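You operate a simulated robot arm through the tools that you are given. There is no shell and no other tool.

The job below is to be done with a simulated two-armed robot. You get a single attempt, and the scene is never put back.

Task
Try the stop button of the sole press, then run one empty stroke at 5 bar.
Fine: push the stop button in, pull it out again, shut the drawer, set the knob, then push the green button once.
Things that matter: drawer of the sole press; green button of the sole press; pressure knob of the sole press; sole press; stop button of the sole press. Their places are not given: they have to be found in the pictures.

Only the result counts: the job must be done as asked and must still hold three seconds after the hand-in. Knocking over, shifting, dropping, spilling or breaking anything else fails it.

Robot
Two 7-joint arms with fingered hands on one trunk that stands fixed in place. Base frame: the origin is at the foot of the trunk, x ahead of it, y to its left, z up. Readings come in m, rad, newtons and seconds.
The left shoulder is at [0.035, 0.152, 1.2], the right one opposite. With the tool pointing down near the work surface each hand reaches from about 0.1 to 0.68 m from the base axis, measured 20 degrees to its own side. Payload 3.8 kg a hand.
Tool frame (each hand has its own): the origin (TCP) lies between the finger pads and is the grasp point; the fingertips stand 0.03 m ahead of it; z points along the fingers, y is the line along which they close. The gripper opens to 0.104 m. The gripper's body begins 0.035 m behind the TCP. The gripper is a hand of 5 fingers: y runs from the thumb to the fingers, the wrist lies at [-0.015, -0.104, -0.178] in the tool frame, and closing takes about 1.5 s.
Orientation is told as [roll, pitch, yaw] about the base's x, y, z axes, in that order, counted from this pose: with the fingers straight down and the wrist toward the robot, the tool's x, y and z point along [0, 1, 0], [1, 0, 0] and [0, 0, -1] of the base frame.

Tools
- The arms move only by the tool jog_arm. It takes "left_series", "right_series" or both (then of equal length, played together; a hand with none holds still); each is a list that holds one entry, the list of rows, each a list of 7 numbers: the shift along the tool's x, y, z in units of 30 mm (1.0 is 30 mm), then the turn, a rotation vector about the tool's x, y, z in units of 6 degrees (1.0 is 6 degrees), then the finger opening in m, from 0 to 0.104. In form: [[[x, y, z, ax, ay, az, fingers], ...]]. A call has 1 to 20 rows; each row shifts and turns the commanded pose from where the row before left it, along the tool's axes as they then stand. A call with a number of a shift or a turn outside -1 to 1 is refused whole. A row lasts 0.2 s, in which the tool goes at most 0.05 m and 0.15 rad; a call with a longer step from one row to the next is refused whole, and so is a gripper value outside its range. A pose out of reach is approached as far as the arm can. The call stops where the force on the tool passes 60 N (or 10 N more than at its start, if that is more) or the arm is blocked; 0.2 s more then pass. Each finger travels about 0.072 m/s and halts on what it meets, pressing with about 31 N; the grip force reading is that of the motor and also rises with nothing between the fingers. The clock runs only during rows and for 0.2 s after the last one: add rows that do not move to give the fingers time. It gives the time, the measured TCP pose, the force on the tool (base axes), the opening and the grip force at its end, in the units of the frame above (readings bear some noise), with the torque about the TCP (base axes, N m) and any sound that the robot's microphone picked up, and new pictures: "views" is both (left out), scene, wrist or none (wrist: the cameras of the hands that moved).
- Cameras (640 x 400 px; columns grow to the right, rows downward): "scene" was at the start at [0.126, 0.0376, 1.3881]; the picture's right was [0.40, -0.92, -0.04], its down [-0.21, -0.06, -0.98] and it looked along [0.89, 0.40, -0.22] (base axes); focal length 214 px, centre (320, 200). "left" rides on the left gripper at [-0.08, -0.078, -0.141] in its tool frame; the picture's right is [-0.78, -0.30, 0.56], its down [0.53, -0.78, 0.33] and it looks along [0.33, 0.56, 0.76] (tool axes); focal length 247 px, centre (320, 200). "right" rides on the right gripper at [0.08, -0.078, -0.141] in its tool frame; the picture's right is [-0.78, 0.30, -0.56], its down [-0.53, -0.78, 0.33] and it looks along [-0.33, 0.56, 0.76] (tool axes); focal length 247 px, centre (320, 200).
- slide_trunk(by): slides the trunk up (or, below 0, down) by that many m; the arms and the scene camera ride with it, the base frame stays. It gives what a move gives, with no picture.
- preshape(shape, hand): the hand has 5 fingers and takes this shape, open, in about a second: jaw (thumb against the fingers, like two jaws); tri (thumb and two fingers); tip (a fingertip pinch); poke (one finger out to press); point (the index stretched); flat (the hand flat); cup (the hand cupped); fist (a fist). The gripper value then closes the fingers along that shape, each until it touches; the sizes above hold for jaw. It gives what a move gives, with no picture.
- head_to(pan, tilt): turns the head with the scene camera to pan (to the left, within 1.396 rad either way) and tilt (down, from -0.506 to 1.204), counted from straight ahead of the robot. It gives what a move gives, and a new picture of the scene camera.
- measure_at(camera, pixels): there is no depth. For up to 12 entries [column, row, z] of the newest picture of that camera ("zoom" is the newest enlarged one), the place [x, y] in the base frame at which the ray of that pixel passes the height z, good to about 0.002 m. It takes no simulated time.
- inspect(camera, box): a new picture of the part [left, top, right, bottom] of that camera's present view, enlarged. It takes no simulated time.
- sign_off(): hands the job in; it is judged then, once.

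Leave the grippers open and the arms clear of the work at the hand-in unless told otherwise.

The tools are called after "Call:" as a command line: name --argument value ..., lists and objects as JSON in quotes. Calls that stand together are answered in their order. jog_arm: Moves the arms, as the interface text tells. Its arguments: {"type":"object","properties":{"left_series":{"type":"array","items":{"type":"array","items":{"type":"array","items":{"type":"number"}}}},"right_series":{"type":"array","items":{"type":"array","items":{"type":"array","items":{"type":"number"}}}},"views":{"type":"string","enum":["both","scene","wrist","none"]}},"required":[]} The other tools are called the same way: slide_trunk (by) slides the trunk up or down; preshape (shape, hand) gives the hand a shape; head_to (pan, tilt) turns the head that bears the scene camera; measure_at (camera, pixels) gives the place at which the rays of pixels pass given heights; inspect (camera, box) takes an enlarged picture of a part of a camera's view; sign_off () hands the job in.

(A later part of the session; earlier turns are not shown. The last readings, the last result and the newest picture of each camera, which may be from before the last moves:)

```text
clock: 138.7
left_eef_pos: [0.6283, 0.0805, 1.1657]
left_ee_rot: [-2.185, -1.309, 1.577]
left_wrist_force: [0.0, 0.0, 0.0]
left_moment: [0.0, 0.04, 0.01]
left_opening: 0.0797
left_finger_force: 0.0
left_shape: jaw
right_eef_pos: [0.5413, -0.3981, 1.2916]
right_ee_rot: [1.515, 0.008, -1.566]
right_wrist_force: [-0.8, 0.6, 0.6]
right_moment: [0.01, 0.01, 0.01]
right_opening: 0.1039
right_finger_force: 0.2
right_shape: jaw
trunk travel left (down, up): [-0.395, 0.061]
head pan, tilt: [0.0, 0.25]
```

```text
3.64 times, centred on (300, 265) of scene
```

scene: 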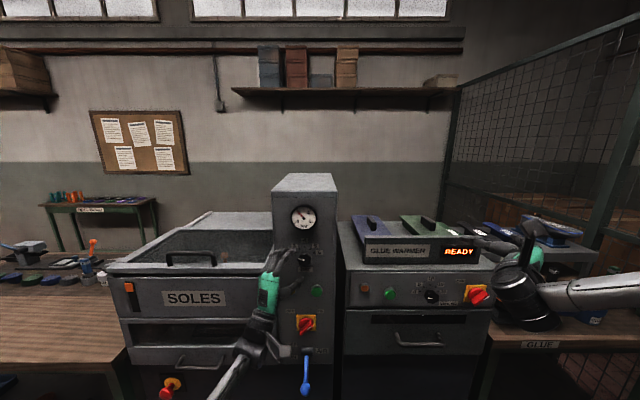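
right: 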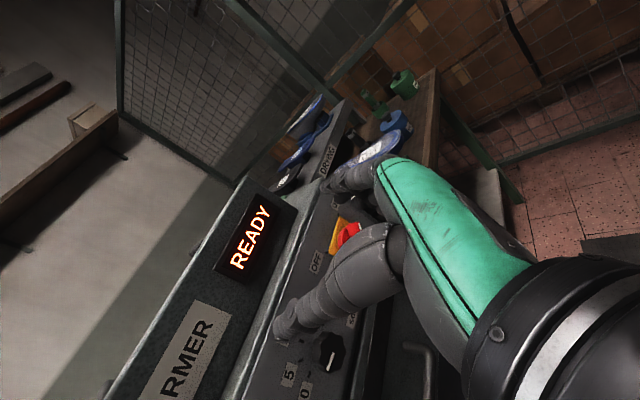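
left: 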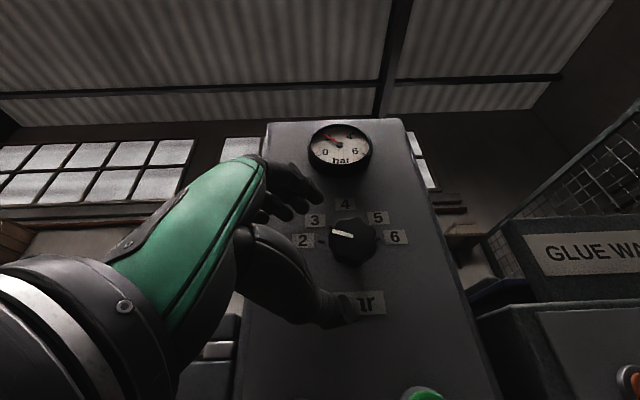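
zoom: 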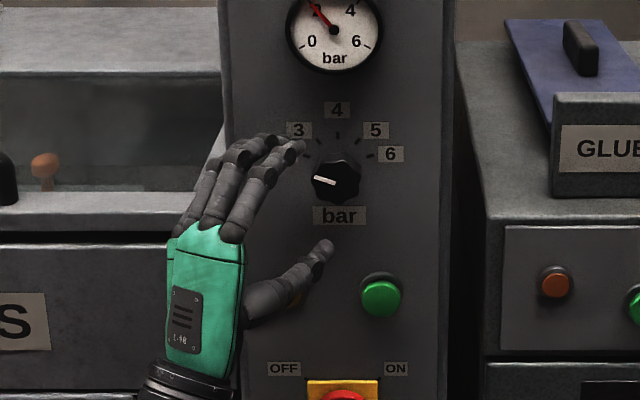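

Alignment looks good; the knob appears about 5 mm higher than predicted. I'll go in 34 mm with a small upward correction.

Call:
jog_arm --left_series '[[[0, 0.075, 0.57, 0, 0, 0, 0.08], [0, 0.075, 0.57, 0, 0, 0, 0.08], [0, 0, 0, 0, 0, 0, 0.08]]]' --views "both"

Call:
inspect --camera "left" --box '[250, 160, 470, 320]'

Call:
inspect --camera "scene" --box '[240, 210, 360, 320]'

```text
clock: 139.5
left_eef_pos: [0.649, 0.0609, 1.181]
left_ee_rot: [-2.231, -1.305, 1.619]
left_wrist_force: [-45.9, 10.9, -6.7]
left_moment: [-0.74, -1.95, 1.26]
left_opening: 0.0806
left_finger_force: 0.0
left_shape: jaw
right_eef_pos: [0.5324, -0.3958, 1.2957]
right_ee_rot: [1.522, 0.009, -1.566]
right_wrist_force: [0.1, -0.5, -0.2]
right_moment: [0.02, -0.02, -0.02]
right_opening: 0.1039
right_finger_force: 0.0
right_shape: jaw
trunk travel left (down, up): [-0.395, 0.061]
head pan, tilt: [0.0, 0.25]
```

scene: 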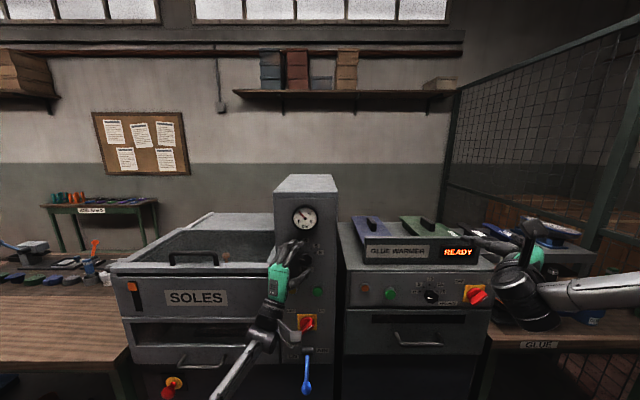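
left: 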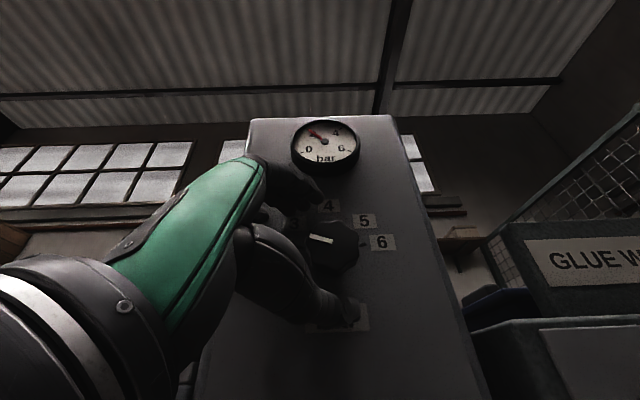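

```text
2.50 times, centred on (360, 240) of left
```

zoom: 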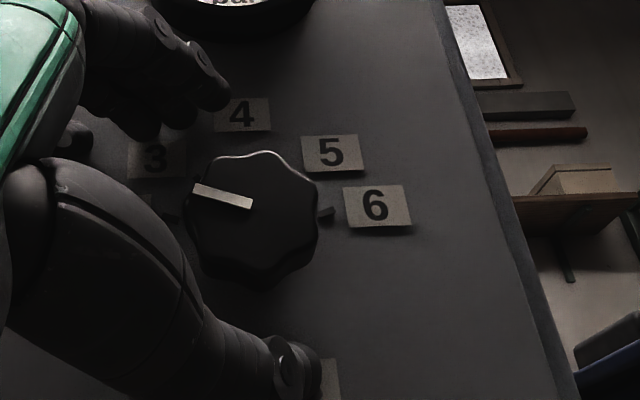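

```text
3.64 times, centred on (300, 265) of scene
```

zoom: 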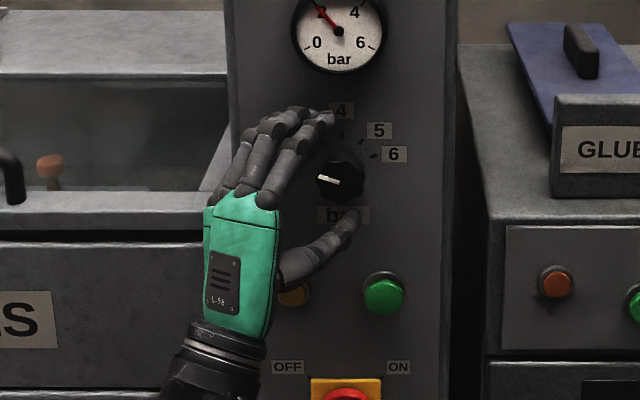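

The outer fingers already press the panel (46 N) because of the skew, with only about 6 mm over the knob. I'll back off and take the "tip" pinch shape, so only the thumb and index reach in.

Call:
jog_arm --left_series '[[[0, 0, -0.6, 0, 0, 0, 0.08], [0, 0, -0.8, 0, 0, 0, 0.08]]]' --views "none"

Call:
preshape --shape "tip" --hand "left"

Call:
inspect --camera "left" --box '[200, 140, 480, 340]'

Call:
inspect --camera "scene" --box '[240, 210, 360, 320]'

```text
clock: 140.1
left_eef_pos: [0.6221, 0.0867, 1.1696]
left_ee_rot: [-2.179, -1.306, 1.571]
left_wrist_force: [-0.6, 0.9, 0.5]
left_moment: [0.01, 0.0, 0.03]
left_opening: 0.0798
left_finger_force: 0.0
left_shape: jaw
right_eef_pos: [0.5403, -0.3955, 1.2942]
right_ee_rot: [1.517, 0.007, -1.565]
right_wrist_force: [-0.7, 0.5, 0.8]
right_moment: [0.03, 0.03, -0.01]
right_opening: 0.1041
right_finger_force: 0.2
right_shape: jaw
trunk travel left (down, up): [-0.395, 0.061]
head pan, tilt: [0.0, 0.25]
```

```text
clock: 141.0
left_eef_pos: [0.6228, 0.0835, 1.1684]
left_ee_rot: [-2.182, -1.309, 1.574]
left_wrist_force: [0.7, 0.1, 0.6]
left_moment: [0.01, -0.01, -0.01]
left_opening: 0.1041
left_finger_force: 0.0
left_shape: tip
right_eef_pos: [0.5411, -0.3971, 1.2918]
right_ee_rot: [1.516, 0.009, -1.565]
right_wrist_force: [0.1, 0.4, 0.3]
right_moment: [0.0, 0.01, -0.02]
right_opening: 0.1036
right_finger_force: 0.1
right_shape: jaw
trunk travel left (down, up): [-0.395, 0.061]
head pan, tilt: [0.0, 0.25]
```

```text
2.00 times, centred on (340, 240) of left
```

zoom: 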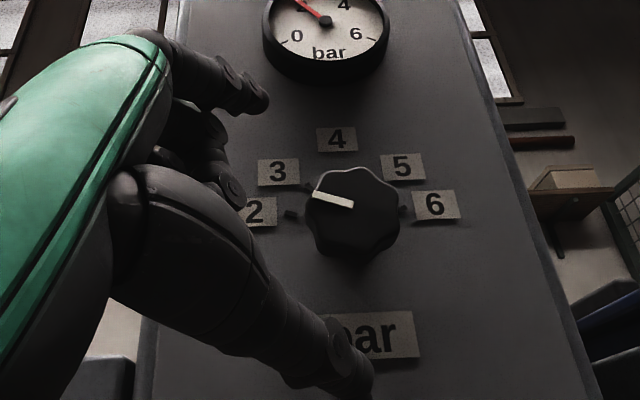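

```text
3.64 times, centred on (300, 265) of scene
```

zoom: 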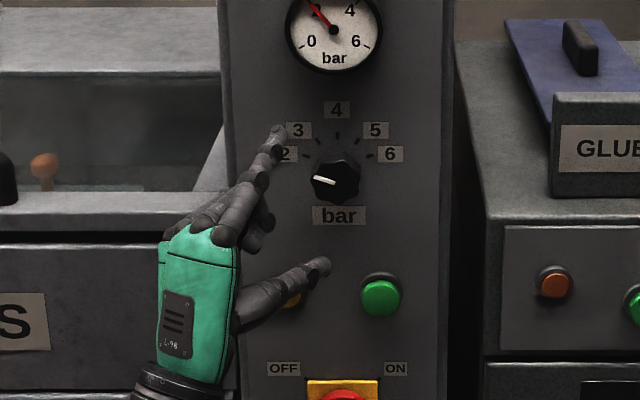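

Only the index (upper-left) and thumb (lower-right) stand out now. I'll go in 45 mm in small steps.

Call:
jog_arm --left_series '[[[0, 0.01, 0.4, 0, 0, 0, 0.09], [0, 0.01, 0.4, 0, 0, 0, 0.085], [0, 0.01, 0.4, 0, 0, 0, 0.08], [0, 0, 0.25, 0, 0, 0, 0.08]]]' --views "wrist"

Call:
inspect --camera "left" --box '[200, 140, 480, 340]'

Call:
inspect --camera "scene" --box '[240, 210, 360, 320]'

```text
clock: 142.0
left_eef_pos: [0.6543, 0.061, 1.1784]
left_ee_rot: [-2.198, -1.307, 1.589]
left_wrist_force: [-12.7, 4.0, -1.4]
left_moment: [0.09, 0.2, -0.09]
left_opening: 0.08
left_finger_force: 0.1
left_shape: tip
right_eef_pos: [0.5381, -0.397, 1.2941]
right_ee_rot: [1.517, 0.008, -1.566]
right_wrist_force: [-0.2, 0.2, -0.3]
right_moment: [0.01, 0.02, 0.0]
right_opening: 0.104
right_finger_force: 0.1
right_shape: jaw
trunk travel left (down, up): [-0.395, 0.061]
head pan, tilt: [0.0, 0.25]
```

left: 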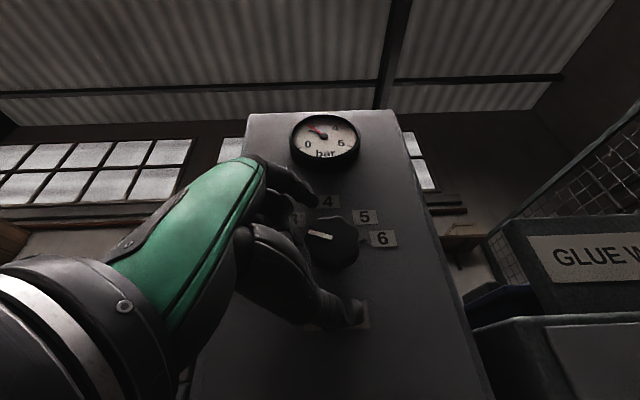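

```text
2.00 times, centred on (340, 240) of left
```

zoom: 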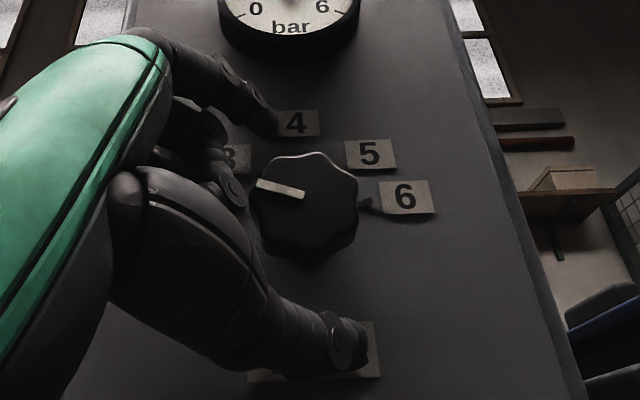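

```text
3.64 times, centred on (300, 265) of scene
```

zoom: 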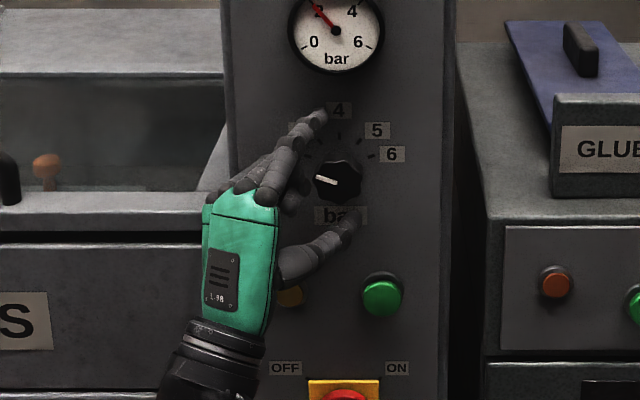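

There's light contact (13 N), with thumb and index tips on either side of the knob. I'll close on it.

Call:
jog_arm --left_series '[[[0, 0, -0.05, 0, 0, 0, 0.06], [0, 0, 0, 0, 0, 0, 0.045], [0, 0, 0, 0, 0, 0, 0.03], [0, 0, 0, 0, 0, 0, 0.015], [0, 0, 0, 0, 0, 0, 0], [0, 0, 0, 0, 0, 0, 0], [0, 0, 0, 0, 0, 0, 0], [0, 0, 0, 0, 0, 0, 0]]]' --views "wrist"

Call:
inspect --camera "left" --box '[200, 140, 480, 340]'

Call:
inspect --camera "scene" --box '[240, 210, 360, 320]'

```text
clock: 143.8
left_eef_pos: [0.6542, 0.0596, 1.1787]
left_ee_rot: [-2.191, -1.31, 1.582]
left_wrist_force: [-11.9, -4.3, 0.2]
left_moment: [0.03, -0.19, -0.22]
left_opening: 0.0365
left_finger_force: 31.3
left_shape: tip
right_eef_pos: [0.539, -0.3983, 1.294]
right_ee_rot: [1.519, 0.011, -1.565]
right_wrist_force: [0.2, -0.1, 0.3]
right_moment: [-0.02, -0.01, -0.01]
right_opening: 0.104
right_finger_force: 0.1
right_shape: jaw
trunk travel left (down, up): [-0.395, 0.061]
head pan, tilt: [0.0, 0.25]
```

left: 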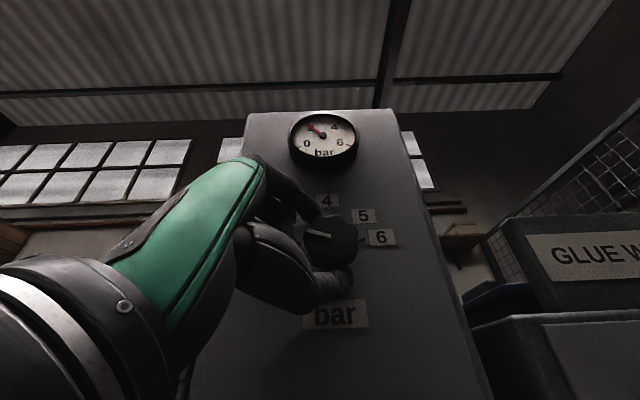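

```text
2.00 times, centred on (340, 240) of left
```

zoom: 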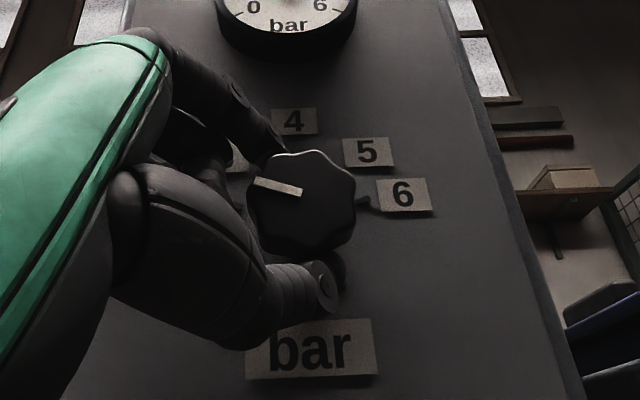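

```text
3.64 times, centred on (300, 265) of scene
```

zoom: 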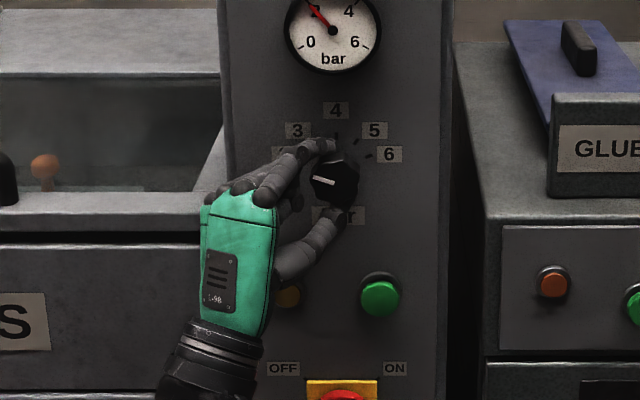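

The grip is at 0.0365 m with 31 N. I'll turn clockwise about the knob's axis, 30° first.

Call:
jog_arm --left_series '[[[-0.0138, 0.041, 0.0098, 0.574, 0, 0.819, 0], [-0.0138, 0.041, 0.0098, 0.574, 0, 0.819, 0], [-0.0138, 0.041, 0.0098, 0.574, 0, 0.819, 0], [-0.0138, 0.041, 0.0098, 0.574, 0, 0.819, 0], [-0.0138, 0.041, 0.0098, 0.574, 0, 0.819, 0]]]' --views "wrist"

Call:
inspect --camera "left" --box '[200, 120, 480, 320]'

Call:
inspect --camera "scene" --box '[240, 200, 360, 310]'

```text
clock: 145.0
left_eef_pos: [0.6538, 0.0597, 1.1863]
left_ee_rot: [0.977, -1.311, -1.584]
left_wrist_force: [-9.4, 1.9, 5.7]
left_moment: [-0.36, -0.48, -0.02]
left_opening: 0.0361
left_finger_force: 31.1
left_shape: tip
right_eef_pos: [0.5389, -0.3971, 1.2931]
right_ee_rot: [1.516, 0.008, -1.566]
right_wrist_force: [0.3, -0.3, -0.5]
right_moment: [-0.01, 0.05, 0.01]
right_opening: 0.1038
right_finger_force: 0.0
right_shape: jaw
trunk travel left (down, up): [-0.395, 0.061]
head pan, tilt: [0.0, 0.25]
```

left: 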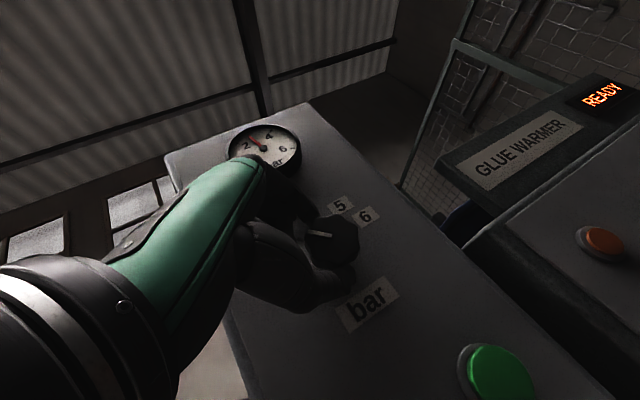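

```text
2.00 times, centred on (340, 220) of left
```

zoom: 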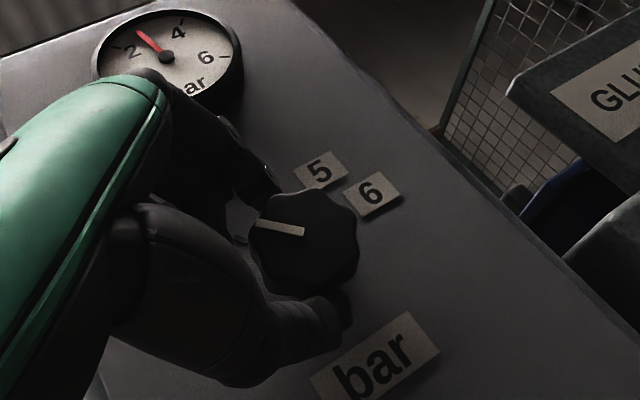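

```text
3.64 times, centred on (300, 255) of scene
```

zoom: 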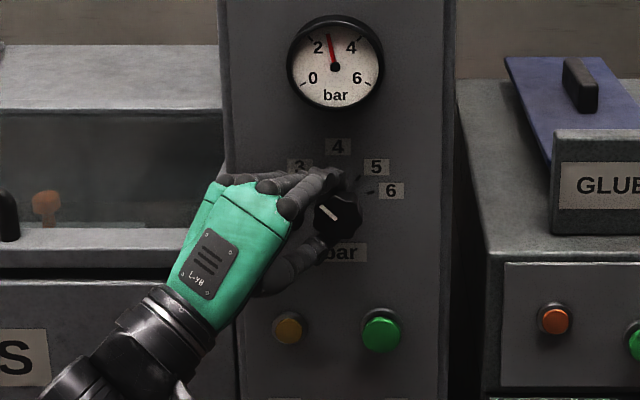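

The knob turns with the hand; the gauge rose to about 2.8 bar. I'll continue 36°.

Call:
jog_arm --left_series '[[[-0.0138, 0.041, 0.0098, 0.574, 0, 0.819, 0], [-0.0138, 0.041, 0.0098, 0.574, 0, 0.819, 0], [-0.0138, 0.041, 0.0098, 0.574, 0, 0.819, 0], [-0.0138, 0.041, 0.0098, 0.574, 0, 0.819, 0], [-0.0138, 0.041, 0.0098, 0.574, 0, 0.819, 0], [-0.0138, 0.041, 0.0098, 0.574, 0, 0.819, 0]]]' --views "wrist"

Call:
inspect --camera "left" --box '[200, 120, 480, 320]'

Call:
inspect --camera "scene" --box '[240, 200, 360, 310]'

```text
clock: 146.4
left_eef_pos: [0.6534, 0.0538, 1.1917]
left_ee_rot: [0.964, -0.682, -1.569]
left_wrist_force: [-5.4, 3.2, 11.3]
left_moment: [-0.27, -0.26, 0.02]
left_opening: 0.0353
left_finger_force: 30.9
left_shape: tip
right_eef_pos: [0.5383, -0.398, 1.2951]
right_ee_rot: [1.518, 0.009, -1.566]
right_wrist_force: [0.1, 0.0, -0.2]
right_moment: [0.0, -0.01, 0.03]
right_opening: 0.104
right_finger_force: 0.1
right_shape: jaw
trunk travel left (down, up): [-0.395, 0.061]
head pan, tilt: [0.0, 0.25]
```

left: 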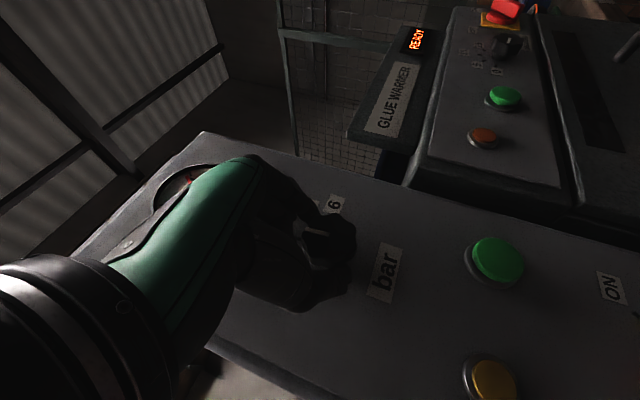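

```text
2.00 times, centred on (340, 220) of left
```

zoom: 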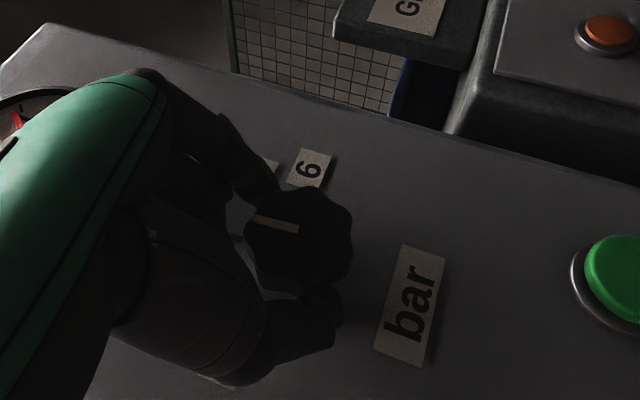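

```text
3.64 times, centred on (300, 255) of scene
```

zoom: 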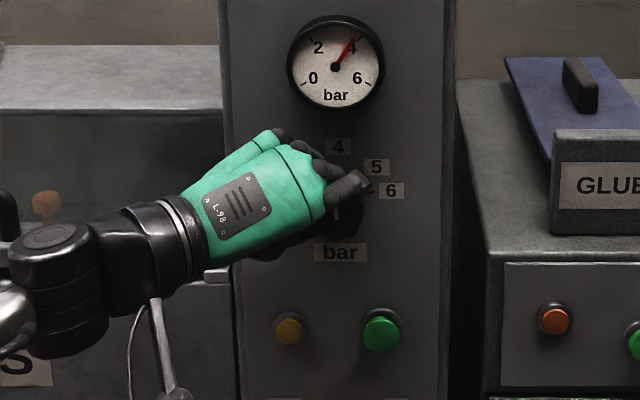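

The gauge reads about 4 bar. I'll turn another 30°, then check.

Call:
jog_arm --left_series '[[[-0.0138, 0.041, 0.0098, 0.574, 0, 0.819, 0], [-0.0138, 0.041, 0.0098, 0.574, 0, 0.819, 0], [-0.0138, 0.041, 0.0098, 0.574, 0, 0.819, 0], [-0.0138, 0.041, 0.0098, 0.574, 0, 0.819, 0], [-0.0138, 0.041, 0.0098, 0.574, 0, 0.819, 0]]]' --views "wrist"

Call:
inspect --camera "left" --box '[200, 120, 480, 320]'

Call:
inspect --camera "scene" --box '[240, 200, 360, 310]'

Call:
inspect --camera "scene" --box '[285, 200, 320, 232]'

```text
clock: 147.6
left_eef_pos: [0.653, 0.046, 1.1938]
left_ee_rot: [0.967, -0.16, -1.567]
left_wrist_force: [-6.4, 2.9, 16.6]
left_moment: [-0.32, -0.3, -0.04]
left_opening: 0.0357
left_finger_force: 31.2
left_shape: tip
right_eef_pos: [0.5371, -0.3985, 1.295]
right_ee_rot: [1.521, 0.008, -1.566]
right_wrist_force: [0.4, -0.7, -0.2]
right_moment: [0.0, -0.01, 0.01]
right_opening: 0.104
right_finger_force: 0.0
right_shape: jaw
trunk travel left (down, up): [-0.395, 0.061]
head pan, tilt: [0.0, 0.25]
```

left: 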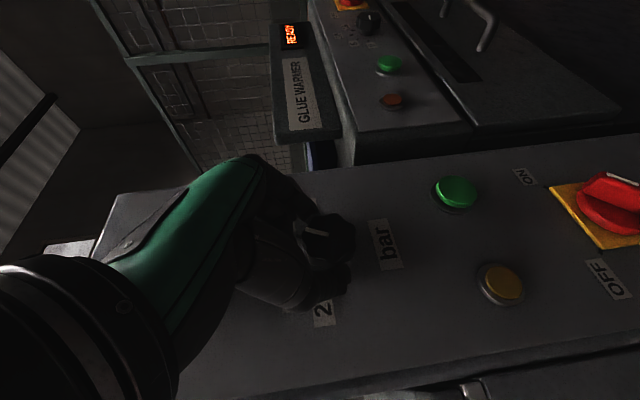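

```text
2.00 times, centred on (340, 220) of left
```

zoom: 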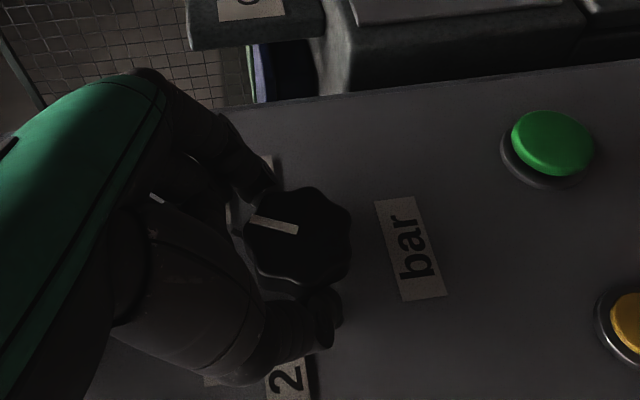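

```text
3.64 times, centred on (300, 255) of scene
```

zoom: 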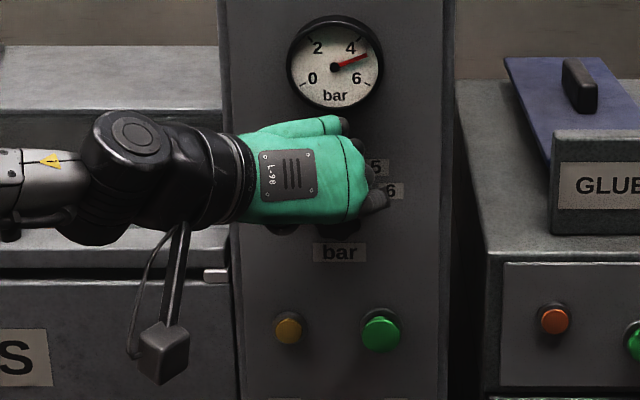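

```text
12.50 times, centred on (302, 216) of scene
```

zoom: 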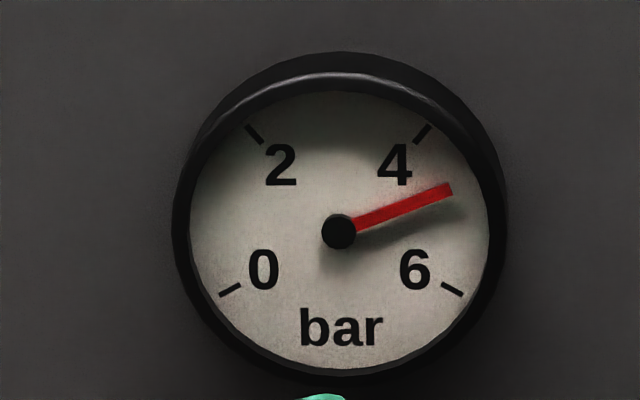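

The gauge scale is 40° per bar and the needle stands at about +70°, i.e. about 4.75 bar. It needs roughly 10° more, so I'll turn 9° and recheck.

Call:
jog_arm --left_series '[[[-0.0104, 0.031, 0.0074, 0.43, 0, 0.614, 0], [-0.0104, 0.031, 0.0074, 0.43, 0, 0.614, 0], [0, 0, 0, 0, 0, 0, 0]]]' --views "wrist"

Call:
inspect --camera "scene" --box '[285, 200, 320, 232]'

Call:
inspect --camera "left" --box '[260, 150, 420, 300]'

```text
clock: 148.4
left_eef_pos: [0.6531, 0.0448, 1.1926]
left_ee_rot: [0.971, -0.004, -1.567]
left_wrist_force: [-7.5, 1.3, 23.2]
left_moment: [-0.24, -0.42, 0.25]
left_opening: 0.0363
left_finger_force: 31.1
left_shape: tip
right_eef_pos: [0.5362, -0.3966, 1.2948]
right_ee_rot: [1.52, 0.009, -1.565]
right_wrist_force: [0.0, 0.2, 0.1]
right_moment: [-0.02, 0.0, -0.01]
right_opening: 0.1037
right_finger_force: 0.0
right_shape: jaw
trunk travel left (down, up): [-0.395, 0.061]
head pan, tilt: [0.0, 0.25]
```

left: 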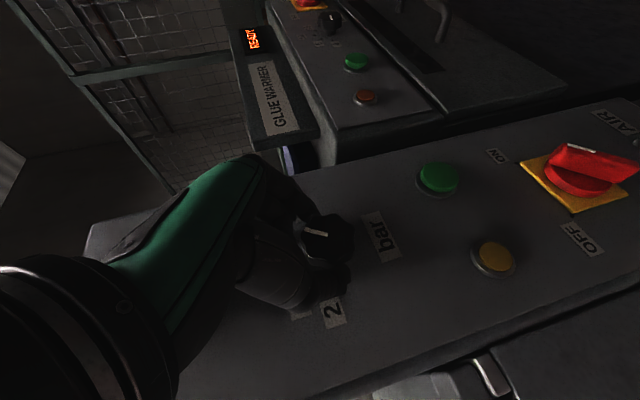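

```text
12.50 times, centred on (302, 216) of scene
```

zoom: 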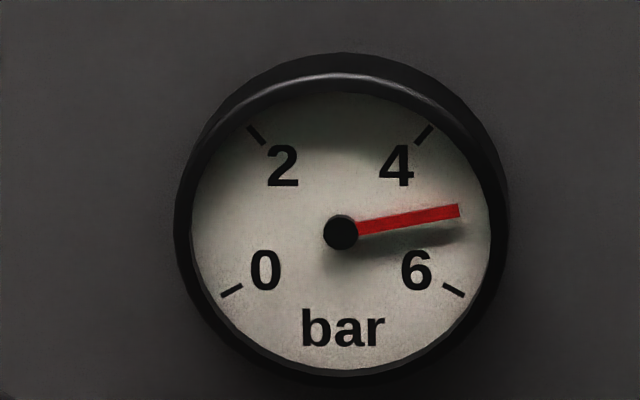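

```text
2.67 times, centred on (340, 225) of left
```

zoom: 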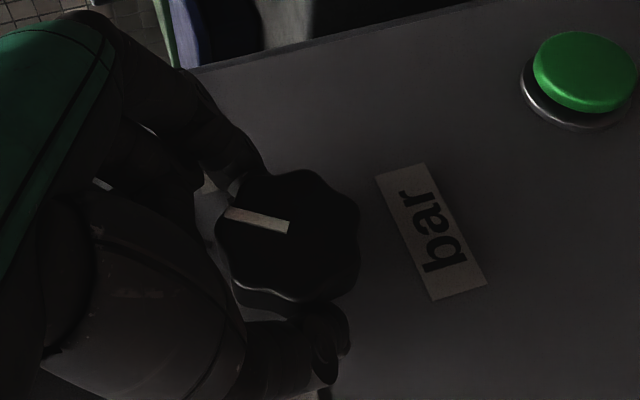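

The needle is at about +79°, midway between the 4 and 6 ticks, so 5 bar. Before letting go I'll ease the sideways load (23 N upward on the hand) by 3 mm so the release doesn't twist the knob.

Call:
jog_arm --left_series '[[[0.082, 0, -0.057, 0, 0, 0, 0], [0, 0, 0, 0, 0, 0, 0]]]' --views "none"

Call:
inspect --camera "scene" --box '[285, 200, 320, 232]'

```text
clock: 149.0
left_eef_pos: [0.6533, 0.0447, 1.193]
left_ee_rot: [0.964, -0.001, -1.569]
left_wrist_force: [-6.3, 1.9, 19.7]
left_moment: [-0.26, -0.25, 0.1]
left_opening: 0.036
left_finger_force: 30.7
left_shape: tip
right_eef_pos: [0.5378, -0.3979, 1.2935]
right_ee_rot: [1.519, 0.008, -1.563]
right_wrist_force: [-0.1, 0.1, -0.6]
right_moment: [-0.02, -0.04, 0.01]
right_opening: 0.1038
right_finger_force: 0.0
right_shape: jaw
trunk travel left (down, up): [-0.395, 0.061]
head pan, tilt: [0.0, 0.25]
```

```text
12.50 times, centred on (302, 216) of scene
```

zoom: 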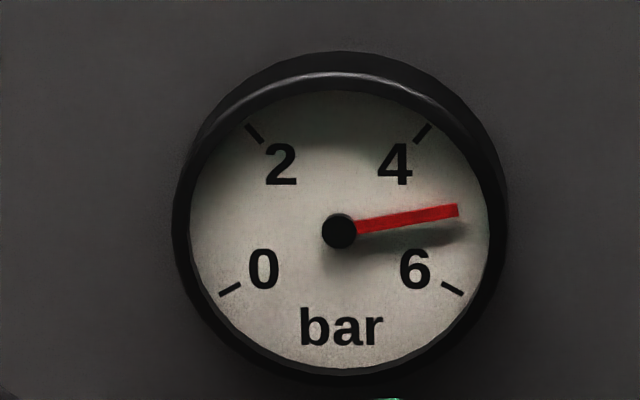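

Each 3 mm relieves about 3.5 N. I'll ease 12 mm more in four steps, watching that the gauge holds.

Call:
jog_arm --left_series '[[[0.082, 0, -0.057, 0, 0, 0, 0], [0.082, 0, -0.057, 0, 0, 0, 0], [0.082, 0, -0.057, 0, 0, 0, 0], [0.082, 0, -0.057, 0, 0, 0, 0]]]' --views "none"

Call:
inspect --camera "scene" --box '[285, 200, 320, 232]'

```text
clock: 150.0
left_eef_pos: [0.6541, 0.0457, 1.1966]
left_ee_rot: [0.949, 0.002, -1.573]
left_wrist_force: [-10.3, -0.4, -18.3]
left_moment: [0.17, 0.55, -0.16]
left_opening: 0.0366
left_finger_force: 31.4
left_shape: tip
right_eef_pos: [0.5422, -0.3973, 1.2917]
right_ee_rot: [1.515, 0.009, -1.566]
right_wrist_force: [-0.3, -0.5, 0.1]
right_moment: [-0.04, -0.03, 0.01]
right_opening: 0.1037
right_finger_force: 0.0
right_shape: jaw
trunk travel left (down, up): [-0.395, 0.061]
head pan, tilt: [0.0, 0.25]
```

```text
12.50 times, centred on (302, 216) of scene
```

zoom: 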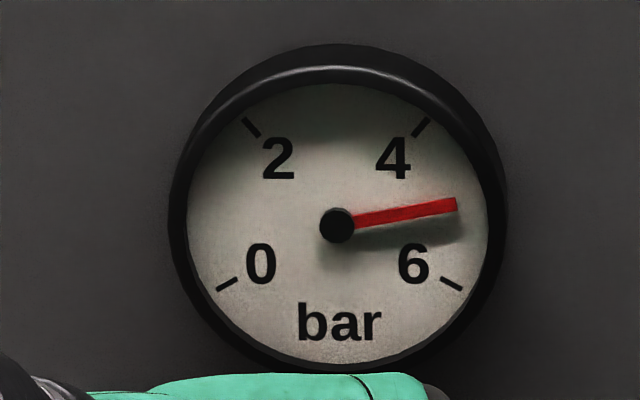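

Now it's the other way (−18 N). I'll go back 6 mm and then open the fingers.

Call:
jog_arm --left_series '[[[-0.082, 0, 0.057, 0, 0, 0, 0], [-0.068, 0, 0.048, 0, 0, 0, 0], [0, 0, 0, 0, 0, 0, 0.045], [0, 0, 0, 0, 0, 0, 0.06], [0, 0, 0, 0, 0, 0, 0.075], [0, 0, 0, 0, 0, 0, 0.09], [0, 0, 0, 0, 0, 0, 0.09], [0, 0, 0, 0, 0, 0, 0.09]]]' --views "wrist"

Call:
inspect --camera "scene" --box '[285, 200, 320, 232]'

Call:
inspect --camera "left" --box '[230, 130, 430, 310]'

```text
clock: 151.8
left_eef_pos: [0.6539, 0.0461, 1.1989]
left_ee_rot: [0.962, -0.003, -1.568]
left_wrist_force: [-10.8, 2.1, 3.0]
left_moment: [0.05, 0.04, -0.07]
left_opening: 0.0902
left_finger_force: 0.0
left_shape: tip
right_eef_pos: [0.5389, -0.3973, 1.294]
right_ee_rot: [1.518, 0.009, -1.565]
right_wrist_force: [-0.3, -0.2, -0.2]
right_moment: [0.01, 0.02, 0.04]
right_opening: 0.1039
right_finger_force: 0.1
right_shape: jaw
trunk travel left (down, up): [-0.395, 0.061]
head pan, tilt: [0.0, 0.25]
```

left: 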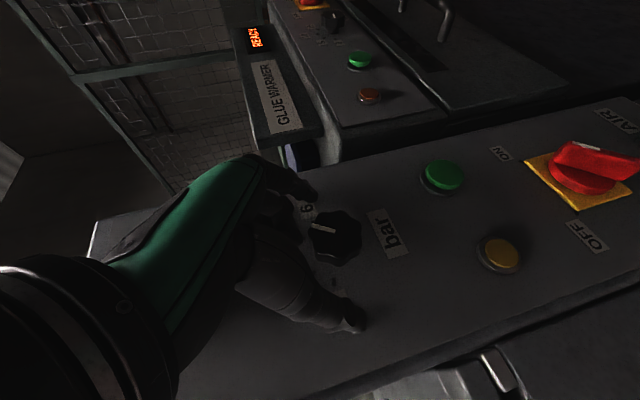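

```text
12.50 times, centred on (302, 216) of scene
```

zoom: 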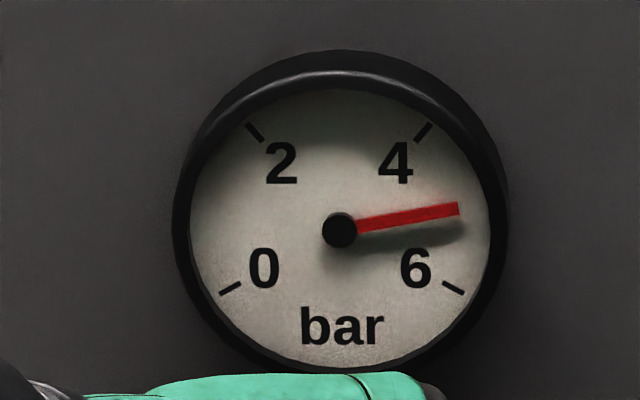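

```text
2.22 times, centred on (330, 220) of left
```

zoom: 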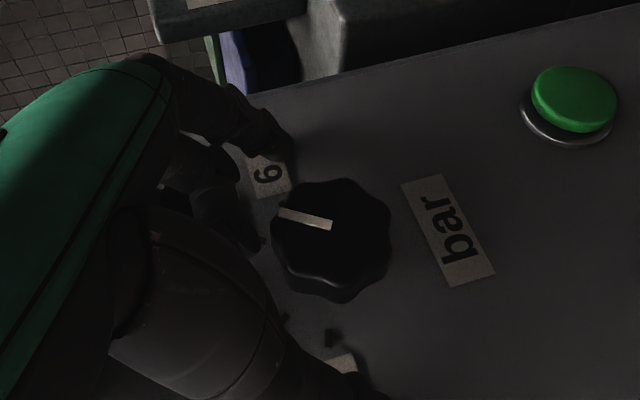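

The gauge still shows 5 after the release. I'll retreat along the finger direction, then look at the knob squarely.

Call:
jog_arm --left_series '[[[0, 0, -0.5, 0, 0, 0, 0.09], [0, 0, -1, 0, 0, 0, 0.09], [0, 0, -1, 0, 0, 0, 0.09], [0, 0, -1, 0, 0, 0, 0.09]]]' --views "both"

Call:
inspect --camera "scene" --box '[260, 190, 350, 300]'

Call:
inspect --camera "left" --box '[250, 130, 450, 290]'

```text
clock: 152.8
left_eef_pos: [0.5698, 0.0446, 1.2567]
left_ee_rot: [0.96, -0.002, -1.566]
left_wrist_force: [0.4, 0.1, -1.2]
left_moment: [0.0, -0.01, 0.03]
left_opening: 0.0899
left_finger_force: 0.1
left_shape: tip
right_eef_pos: [0.5401, -0.3982, 1.2918]
right_ee_rot: [1.516, 0.012, -1.565]
right_wrist_force: [-0.5, -0.3, -0.1]
right_moment: [0.02, 0.01, -0.01]
right_opening: 0.104
right_finger_force: 0.1
right_shape: jaw
trunk travel left (down, up): [-0.395, 0.061]
head pan, tilt: [0.0, 0.25]
```

scene: 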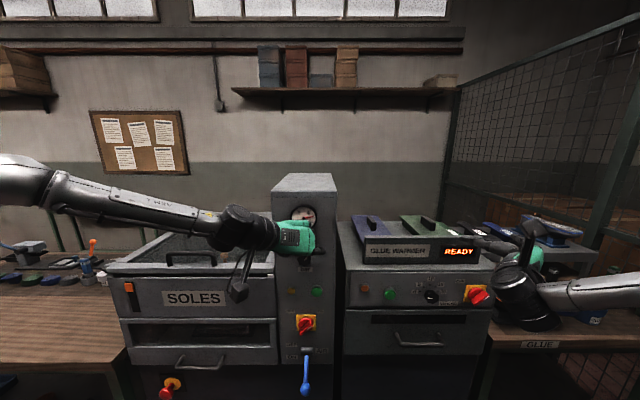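
left: 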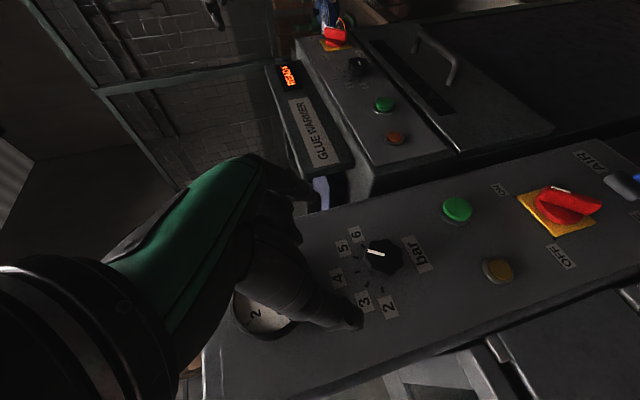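

```text
3.64 times, centred on (305, 245) of scene
```

zoom: 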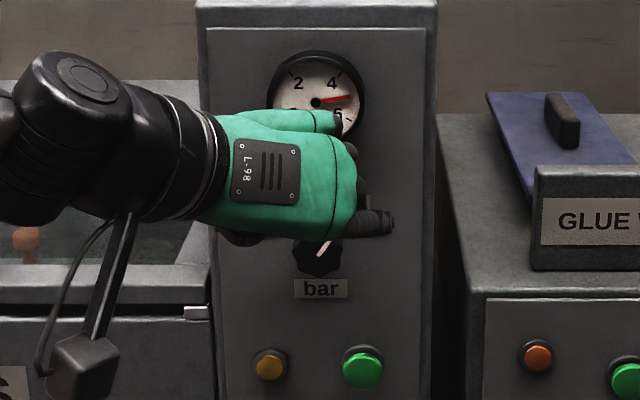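

```text
2.50 times, centred on (350, 210) of left
```

zoom: 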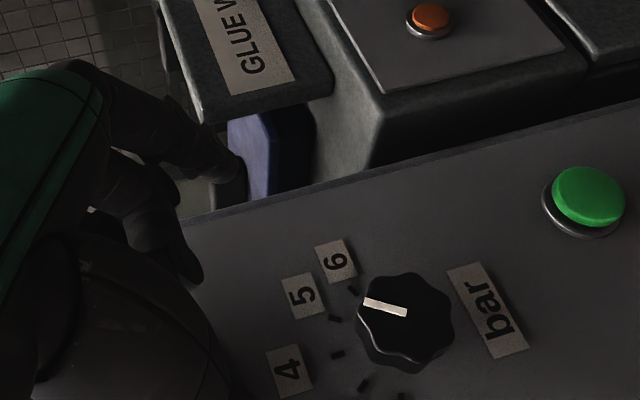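

The knob points at 5. For the green button I'll straighten the hand so the fingers point straight ahead (turn 35° about its y axis), then take the "poke" shape.

Call:
jog_arm --left_series '[[[0, 0, -0.5, 0, 0, 0, 0.09], [0, 0, 0, 0, 0.97, 0, 0.09], [0, 0, 0, 0, 0.97, 0, 0.09], [0, 0, 0, 0, 0.97, 0, 0.09], [0, 0, 0, 0, 0.97, 0, 0.09], [0, 0, 0, 0, 0.97, 0, 0.09], [0, 0, 0, 0, 0.97, 0, 0.09]]]' --views "none"

Call:
preshape --shape "poke" --hand "left"

Call:
jog_arm --left_series '[[[0, 0, 0, 0, 0, 0, 0.09]]]' --views "both"

```text
clock: 154.4
left_eef_pos: [0.5594, 0.0446, 1.2669]
left_ee_rot: [1.572, -0.003, -1.565]
left_wrist_force: [-0.3, 0.4, -0.6]
left_moment: [-0.01, 0.03, 0.02]
left_opening: 0.0899
left_finger_force: 0.0
left_shape: tip
right_eef_pos: [0.5421, -0.3973, 1.2918]
right_ee_rot: [1.515, 0.01, -1.565]
right_wrist_force: [0.2, 1.4, 0.6]
right_moment: [0.02, 0.01, 0.0]
right_opening: 0.104
right_finger_force: 0.0
right_shape: jaw
trunk travel left (down, up): [-0.395, 0.061]
head pan, tilt: [0.0, 0.25]
```

```text
clock: 155.3
left_eef_pos: [0.5599, 0.0445, 1.2666]
left_ee_rot: [1.569, -0.001, -1.569]
left_wrist_force: [1.0, 0.0, 0.3]
left_moment: [-0.01, 0.01, 0.0]
left_opening: 0.0
left_finger_force: 0.0
left_shape: poke
right_eef_pos: [0.5425, -0.3988, 1.2924]
right_ee_rot: [1.514, 0.009, -1.565]
right_wrist_force: [0.5, 0.3, 0.1]
right_moment: [0.01, -0.01, 0.02]
right_opening: 0.1039
right_finger_force: 0.1
right_shape: jaw
trunk travel left (down, up): [-0.395, 0.061]
head pan, tilt: [0.0, 0.25]
```

```text
clock: 155.7
left_eef_pos: [0.5594, 0.045, 1.266]
left_ee_rot: [1.569, -0.002, -1.568]
left_wrist_force: [0.4, -0.2, -0.1]
left_moment: [-0.01, 0.0, 0.0]
left_opening: 0.0
left_finger_force: 0.0
left_shape: poke
right_eef_pos: [0.5418, -0.3984, 1.2913]
right_ee_rot: [1.515, 0.009, -1.567]
right_wrist_force: [1.6, -0.4, -0.3]
right_moment: [0.02, 0.01, 0.0]
right_opening: 0.1039
right_finger_force: 0.0
right_shape: jaw
trunk travel left (down, up): [-0.395, 0.061]
head pan, tilt: [0.0, 0.25]
```

scene: 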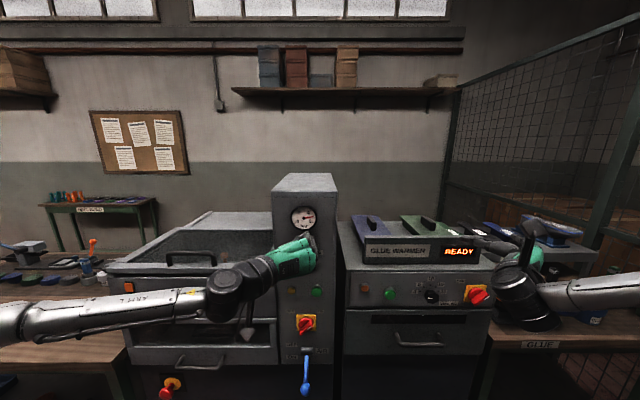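
left: 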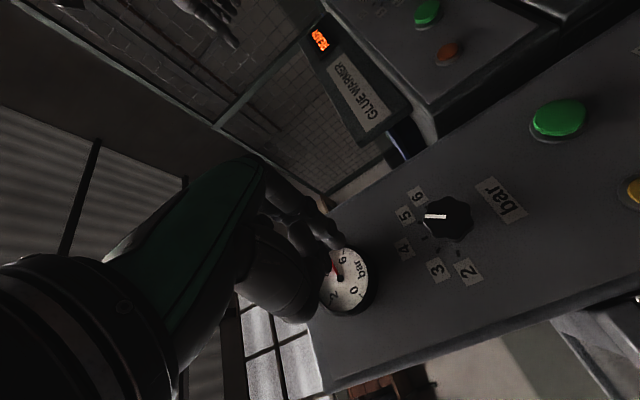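

The hand points straight ahead with one finger out. I'll zoom to see where that fingertip is, and check the knob.

Call:
inspect --camera "left" --box '[220, 150, 420, 310]'

Call:
inspect --camera "left" --box '[380, 160, 540, 290]'

Call:
inspect --camera "scene" --box '[250, 200, 350, 310]'

```text
2.50 times, centred on (320, 230) of left
```

zoom: 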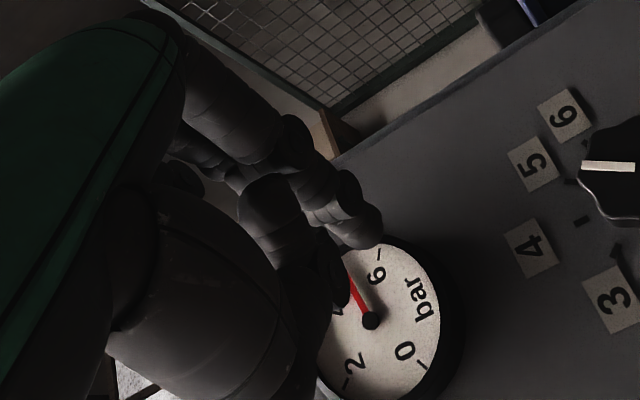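

```text
3.08 times, centred on (460, 225) of left
```

zoom: 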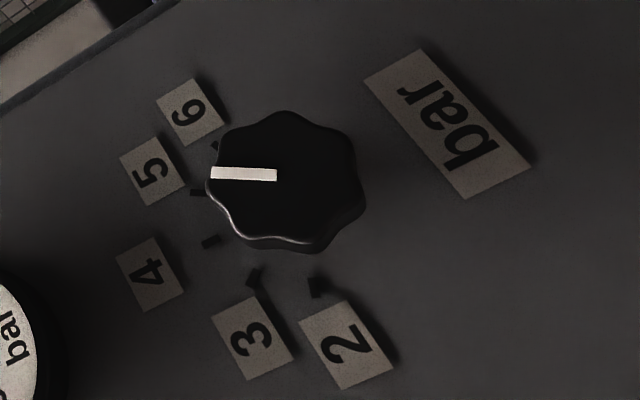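

```text
3.64 times, centred on (300, 255) of scene
```

zoom: 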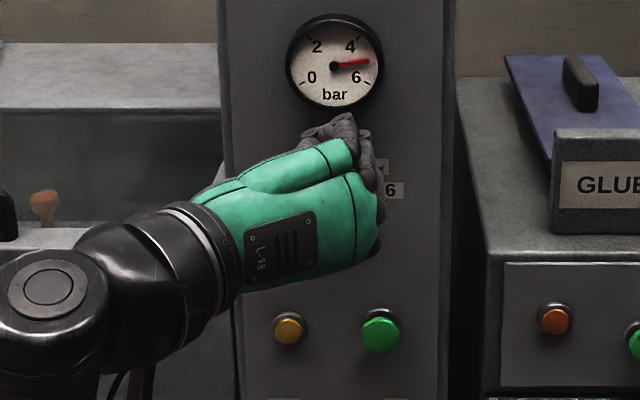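

The gauge reads 5 and the knob points at 5. The fingertip is at about (338,242), roughly 3 cm ahead of the TCP. I'll move down 0.203 m and right 0.032 m to face the green button.

Call:
jog_arm --left_series '[[[-0.967, 0.154, 0, 0, 0, 0, 0.0], [-0.967, 0.154, 0, 0, 0, 0, 0.0], [-0.967, 0.154, 0, 0, 0, 0, 0.0], [-0.967, 0.154, 0, 0, 0, 0, 0.0], [-0.967, 0.154, 0, 0, 0, 0, 0.0], [-0.967, 0.154, 0, 0, 0, 0, 0.0], [-0.967, 0.154, 0, 0, 0, 0, 0.0]]]' --views "both"

Call:
inspect --camera "left" --box '[240, 150, 480, 330]'

Call:
inspect --camera "scene" --box '[250, 200, 350, 310]'

```text
clock: 157.3
left_eef_pos: [0.5587, 0.0125, 1.0627]
left_ee_rot: [1.57, -0.003, -1.568]
left_wrist_force: [0.5, -0.4, 0.5]
left_moment: [-0.01, -0.01, 0.02]
left_opening: 0.0
left_finger_force: 0.1
left_shape: poke
right_eef_pos: [0.5425, -0.3971, 1.293]
right_ee_rot: [1.516, 0.01, -1.565]
right_wrist_force: [0.4, 0.0, 1.2]
right_moment: [0.0, -0.01, -0.01]
right_opening: 0.1036
right_finger_force: 0.1
right_shape: jaw
trunk travel left (down, up): [-0.395, 0.061]
head pan, tilt: [0.0, 0.25]
```

scene: 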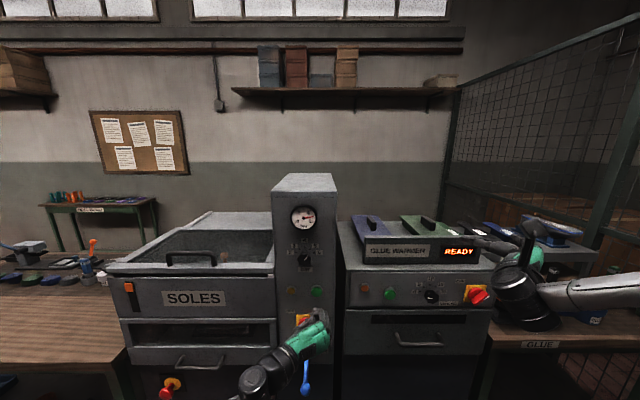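
left: 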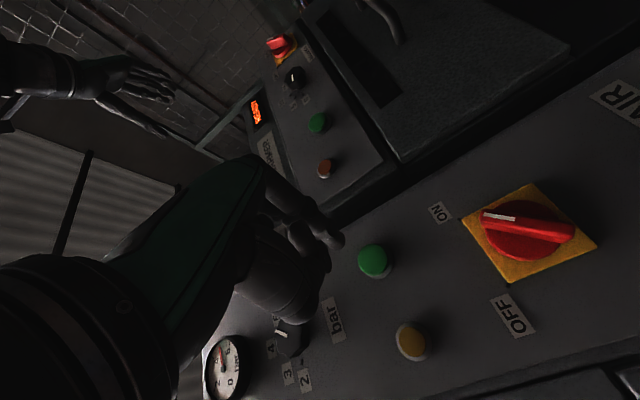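

```text
2.22 times, centred on (360, 240) of left
```

zoom: 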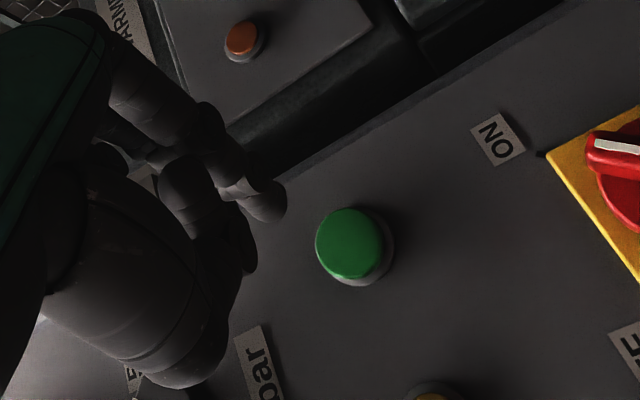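

```text
3.64 times, centred on (300, 255) of scene
```

zoom: 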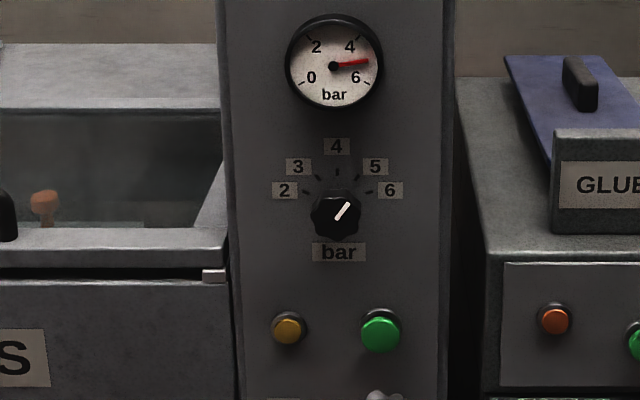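

The knob pointer is at +37°, on 5. Now I'll measure the green face at about (373,259) in the wrist view, and zoom the knob once more.

Call:
measure_at --camera "left" --pixels '[[373, 259.4, 1.07], [373, 259.4, 1.065], [373, 259.4, 1.06], [373, 259.4, 1.055], [373, 259.4, 1.05]]'

Call:
inspect --camera "scene" --box '[285, 240, 325, 275]'

Call:
measure_at --camera "scene" --pixels '[[316.5, 291.7, 1.07], [316.5, 291.7, 1.06], [316.5, 291.7, 1.05]]'

```text
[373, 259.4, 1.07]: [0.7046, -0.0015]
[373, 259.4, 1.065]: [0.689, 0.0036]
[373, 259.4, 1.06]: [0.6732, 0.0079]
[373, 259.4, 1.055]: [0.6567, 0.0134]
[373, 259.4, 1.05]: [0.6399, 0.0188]
```

```text
11.43 times, centred on (305, 258) of scene
```

zoom: 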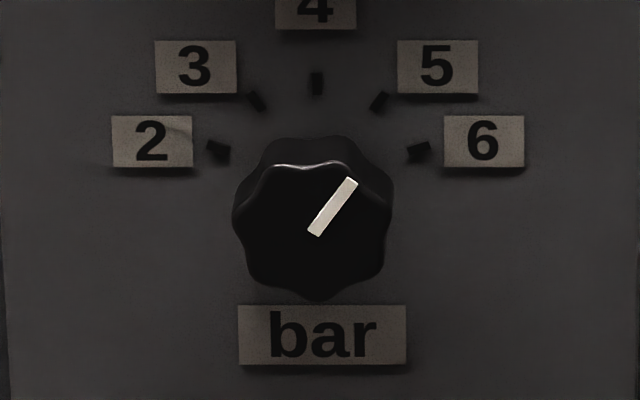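

```text
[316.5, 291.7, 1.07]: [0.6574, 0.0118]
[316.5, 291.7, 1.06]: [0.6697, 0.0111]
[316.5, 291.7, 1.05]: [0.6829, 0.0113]
```

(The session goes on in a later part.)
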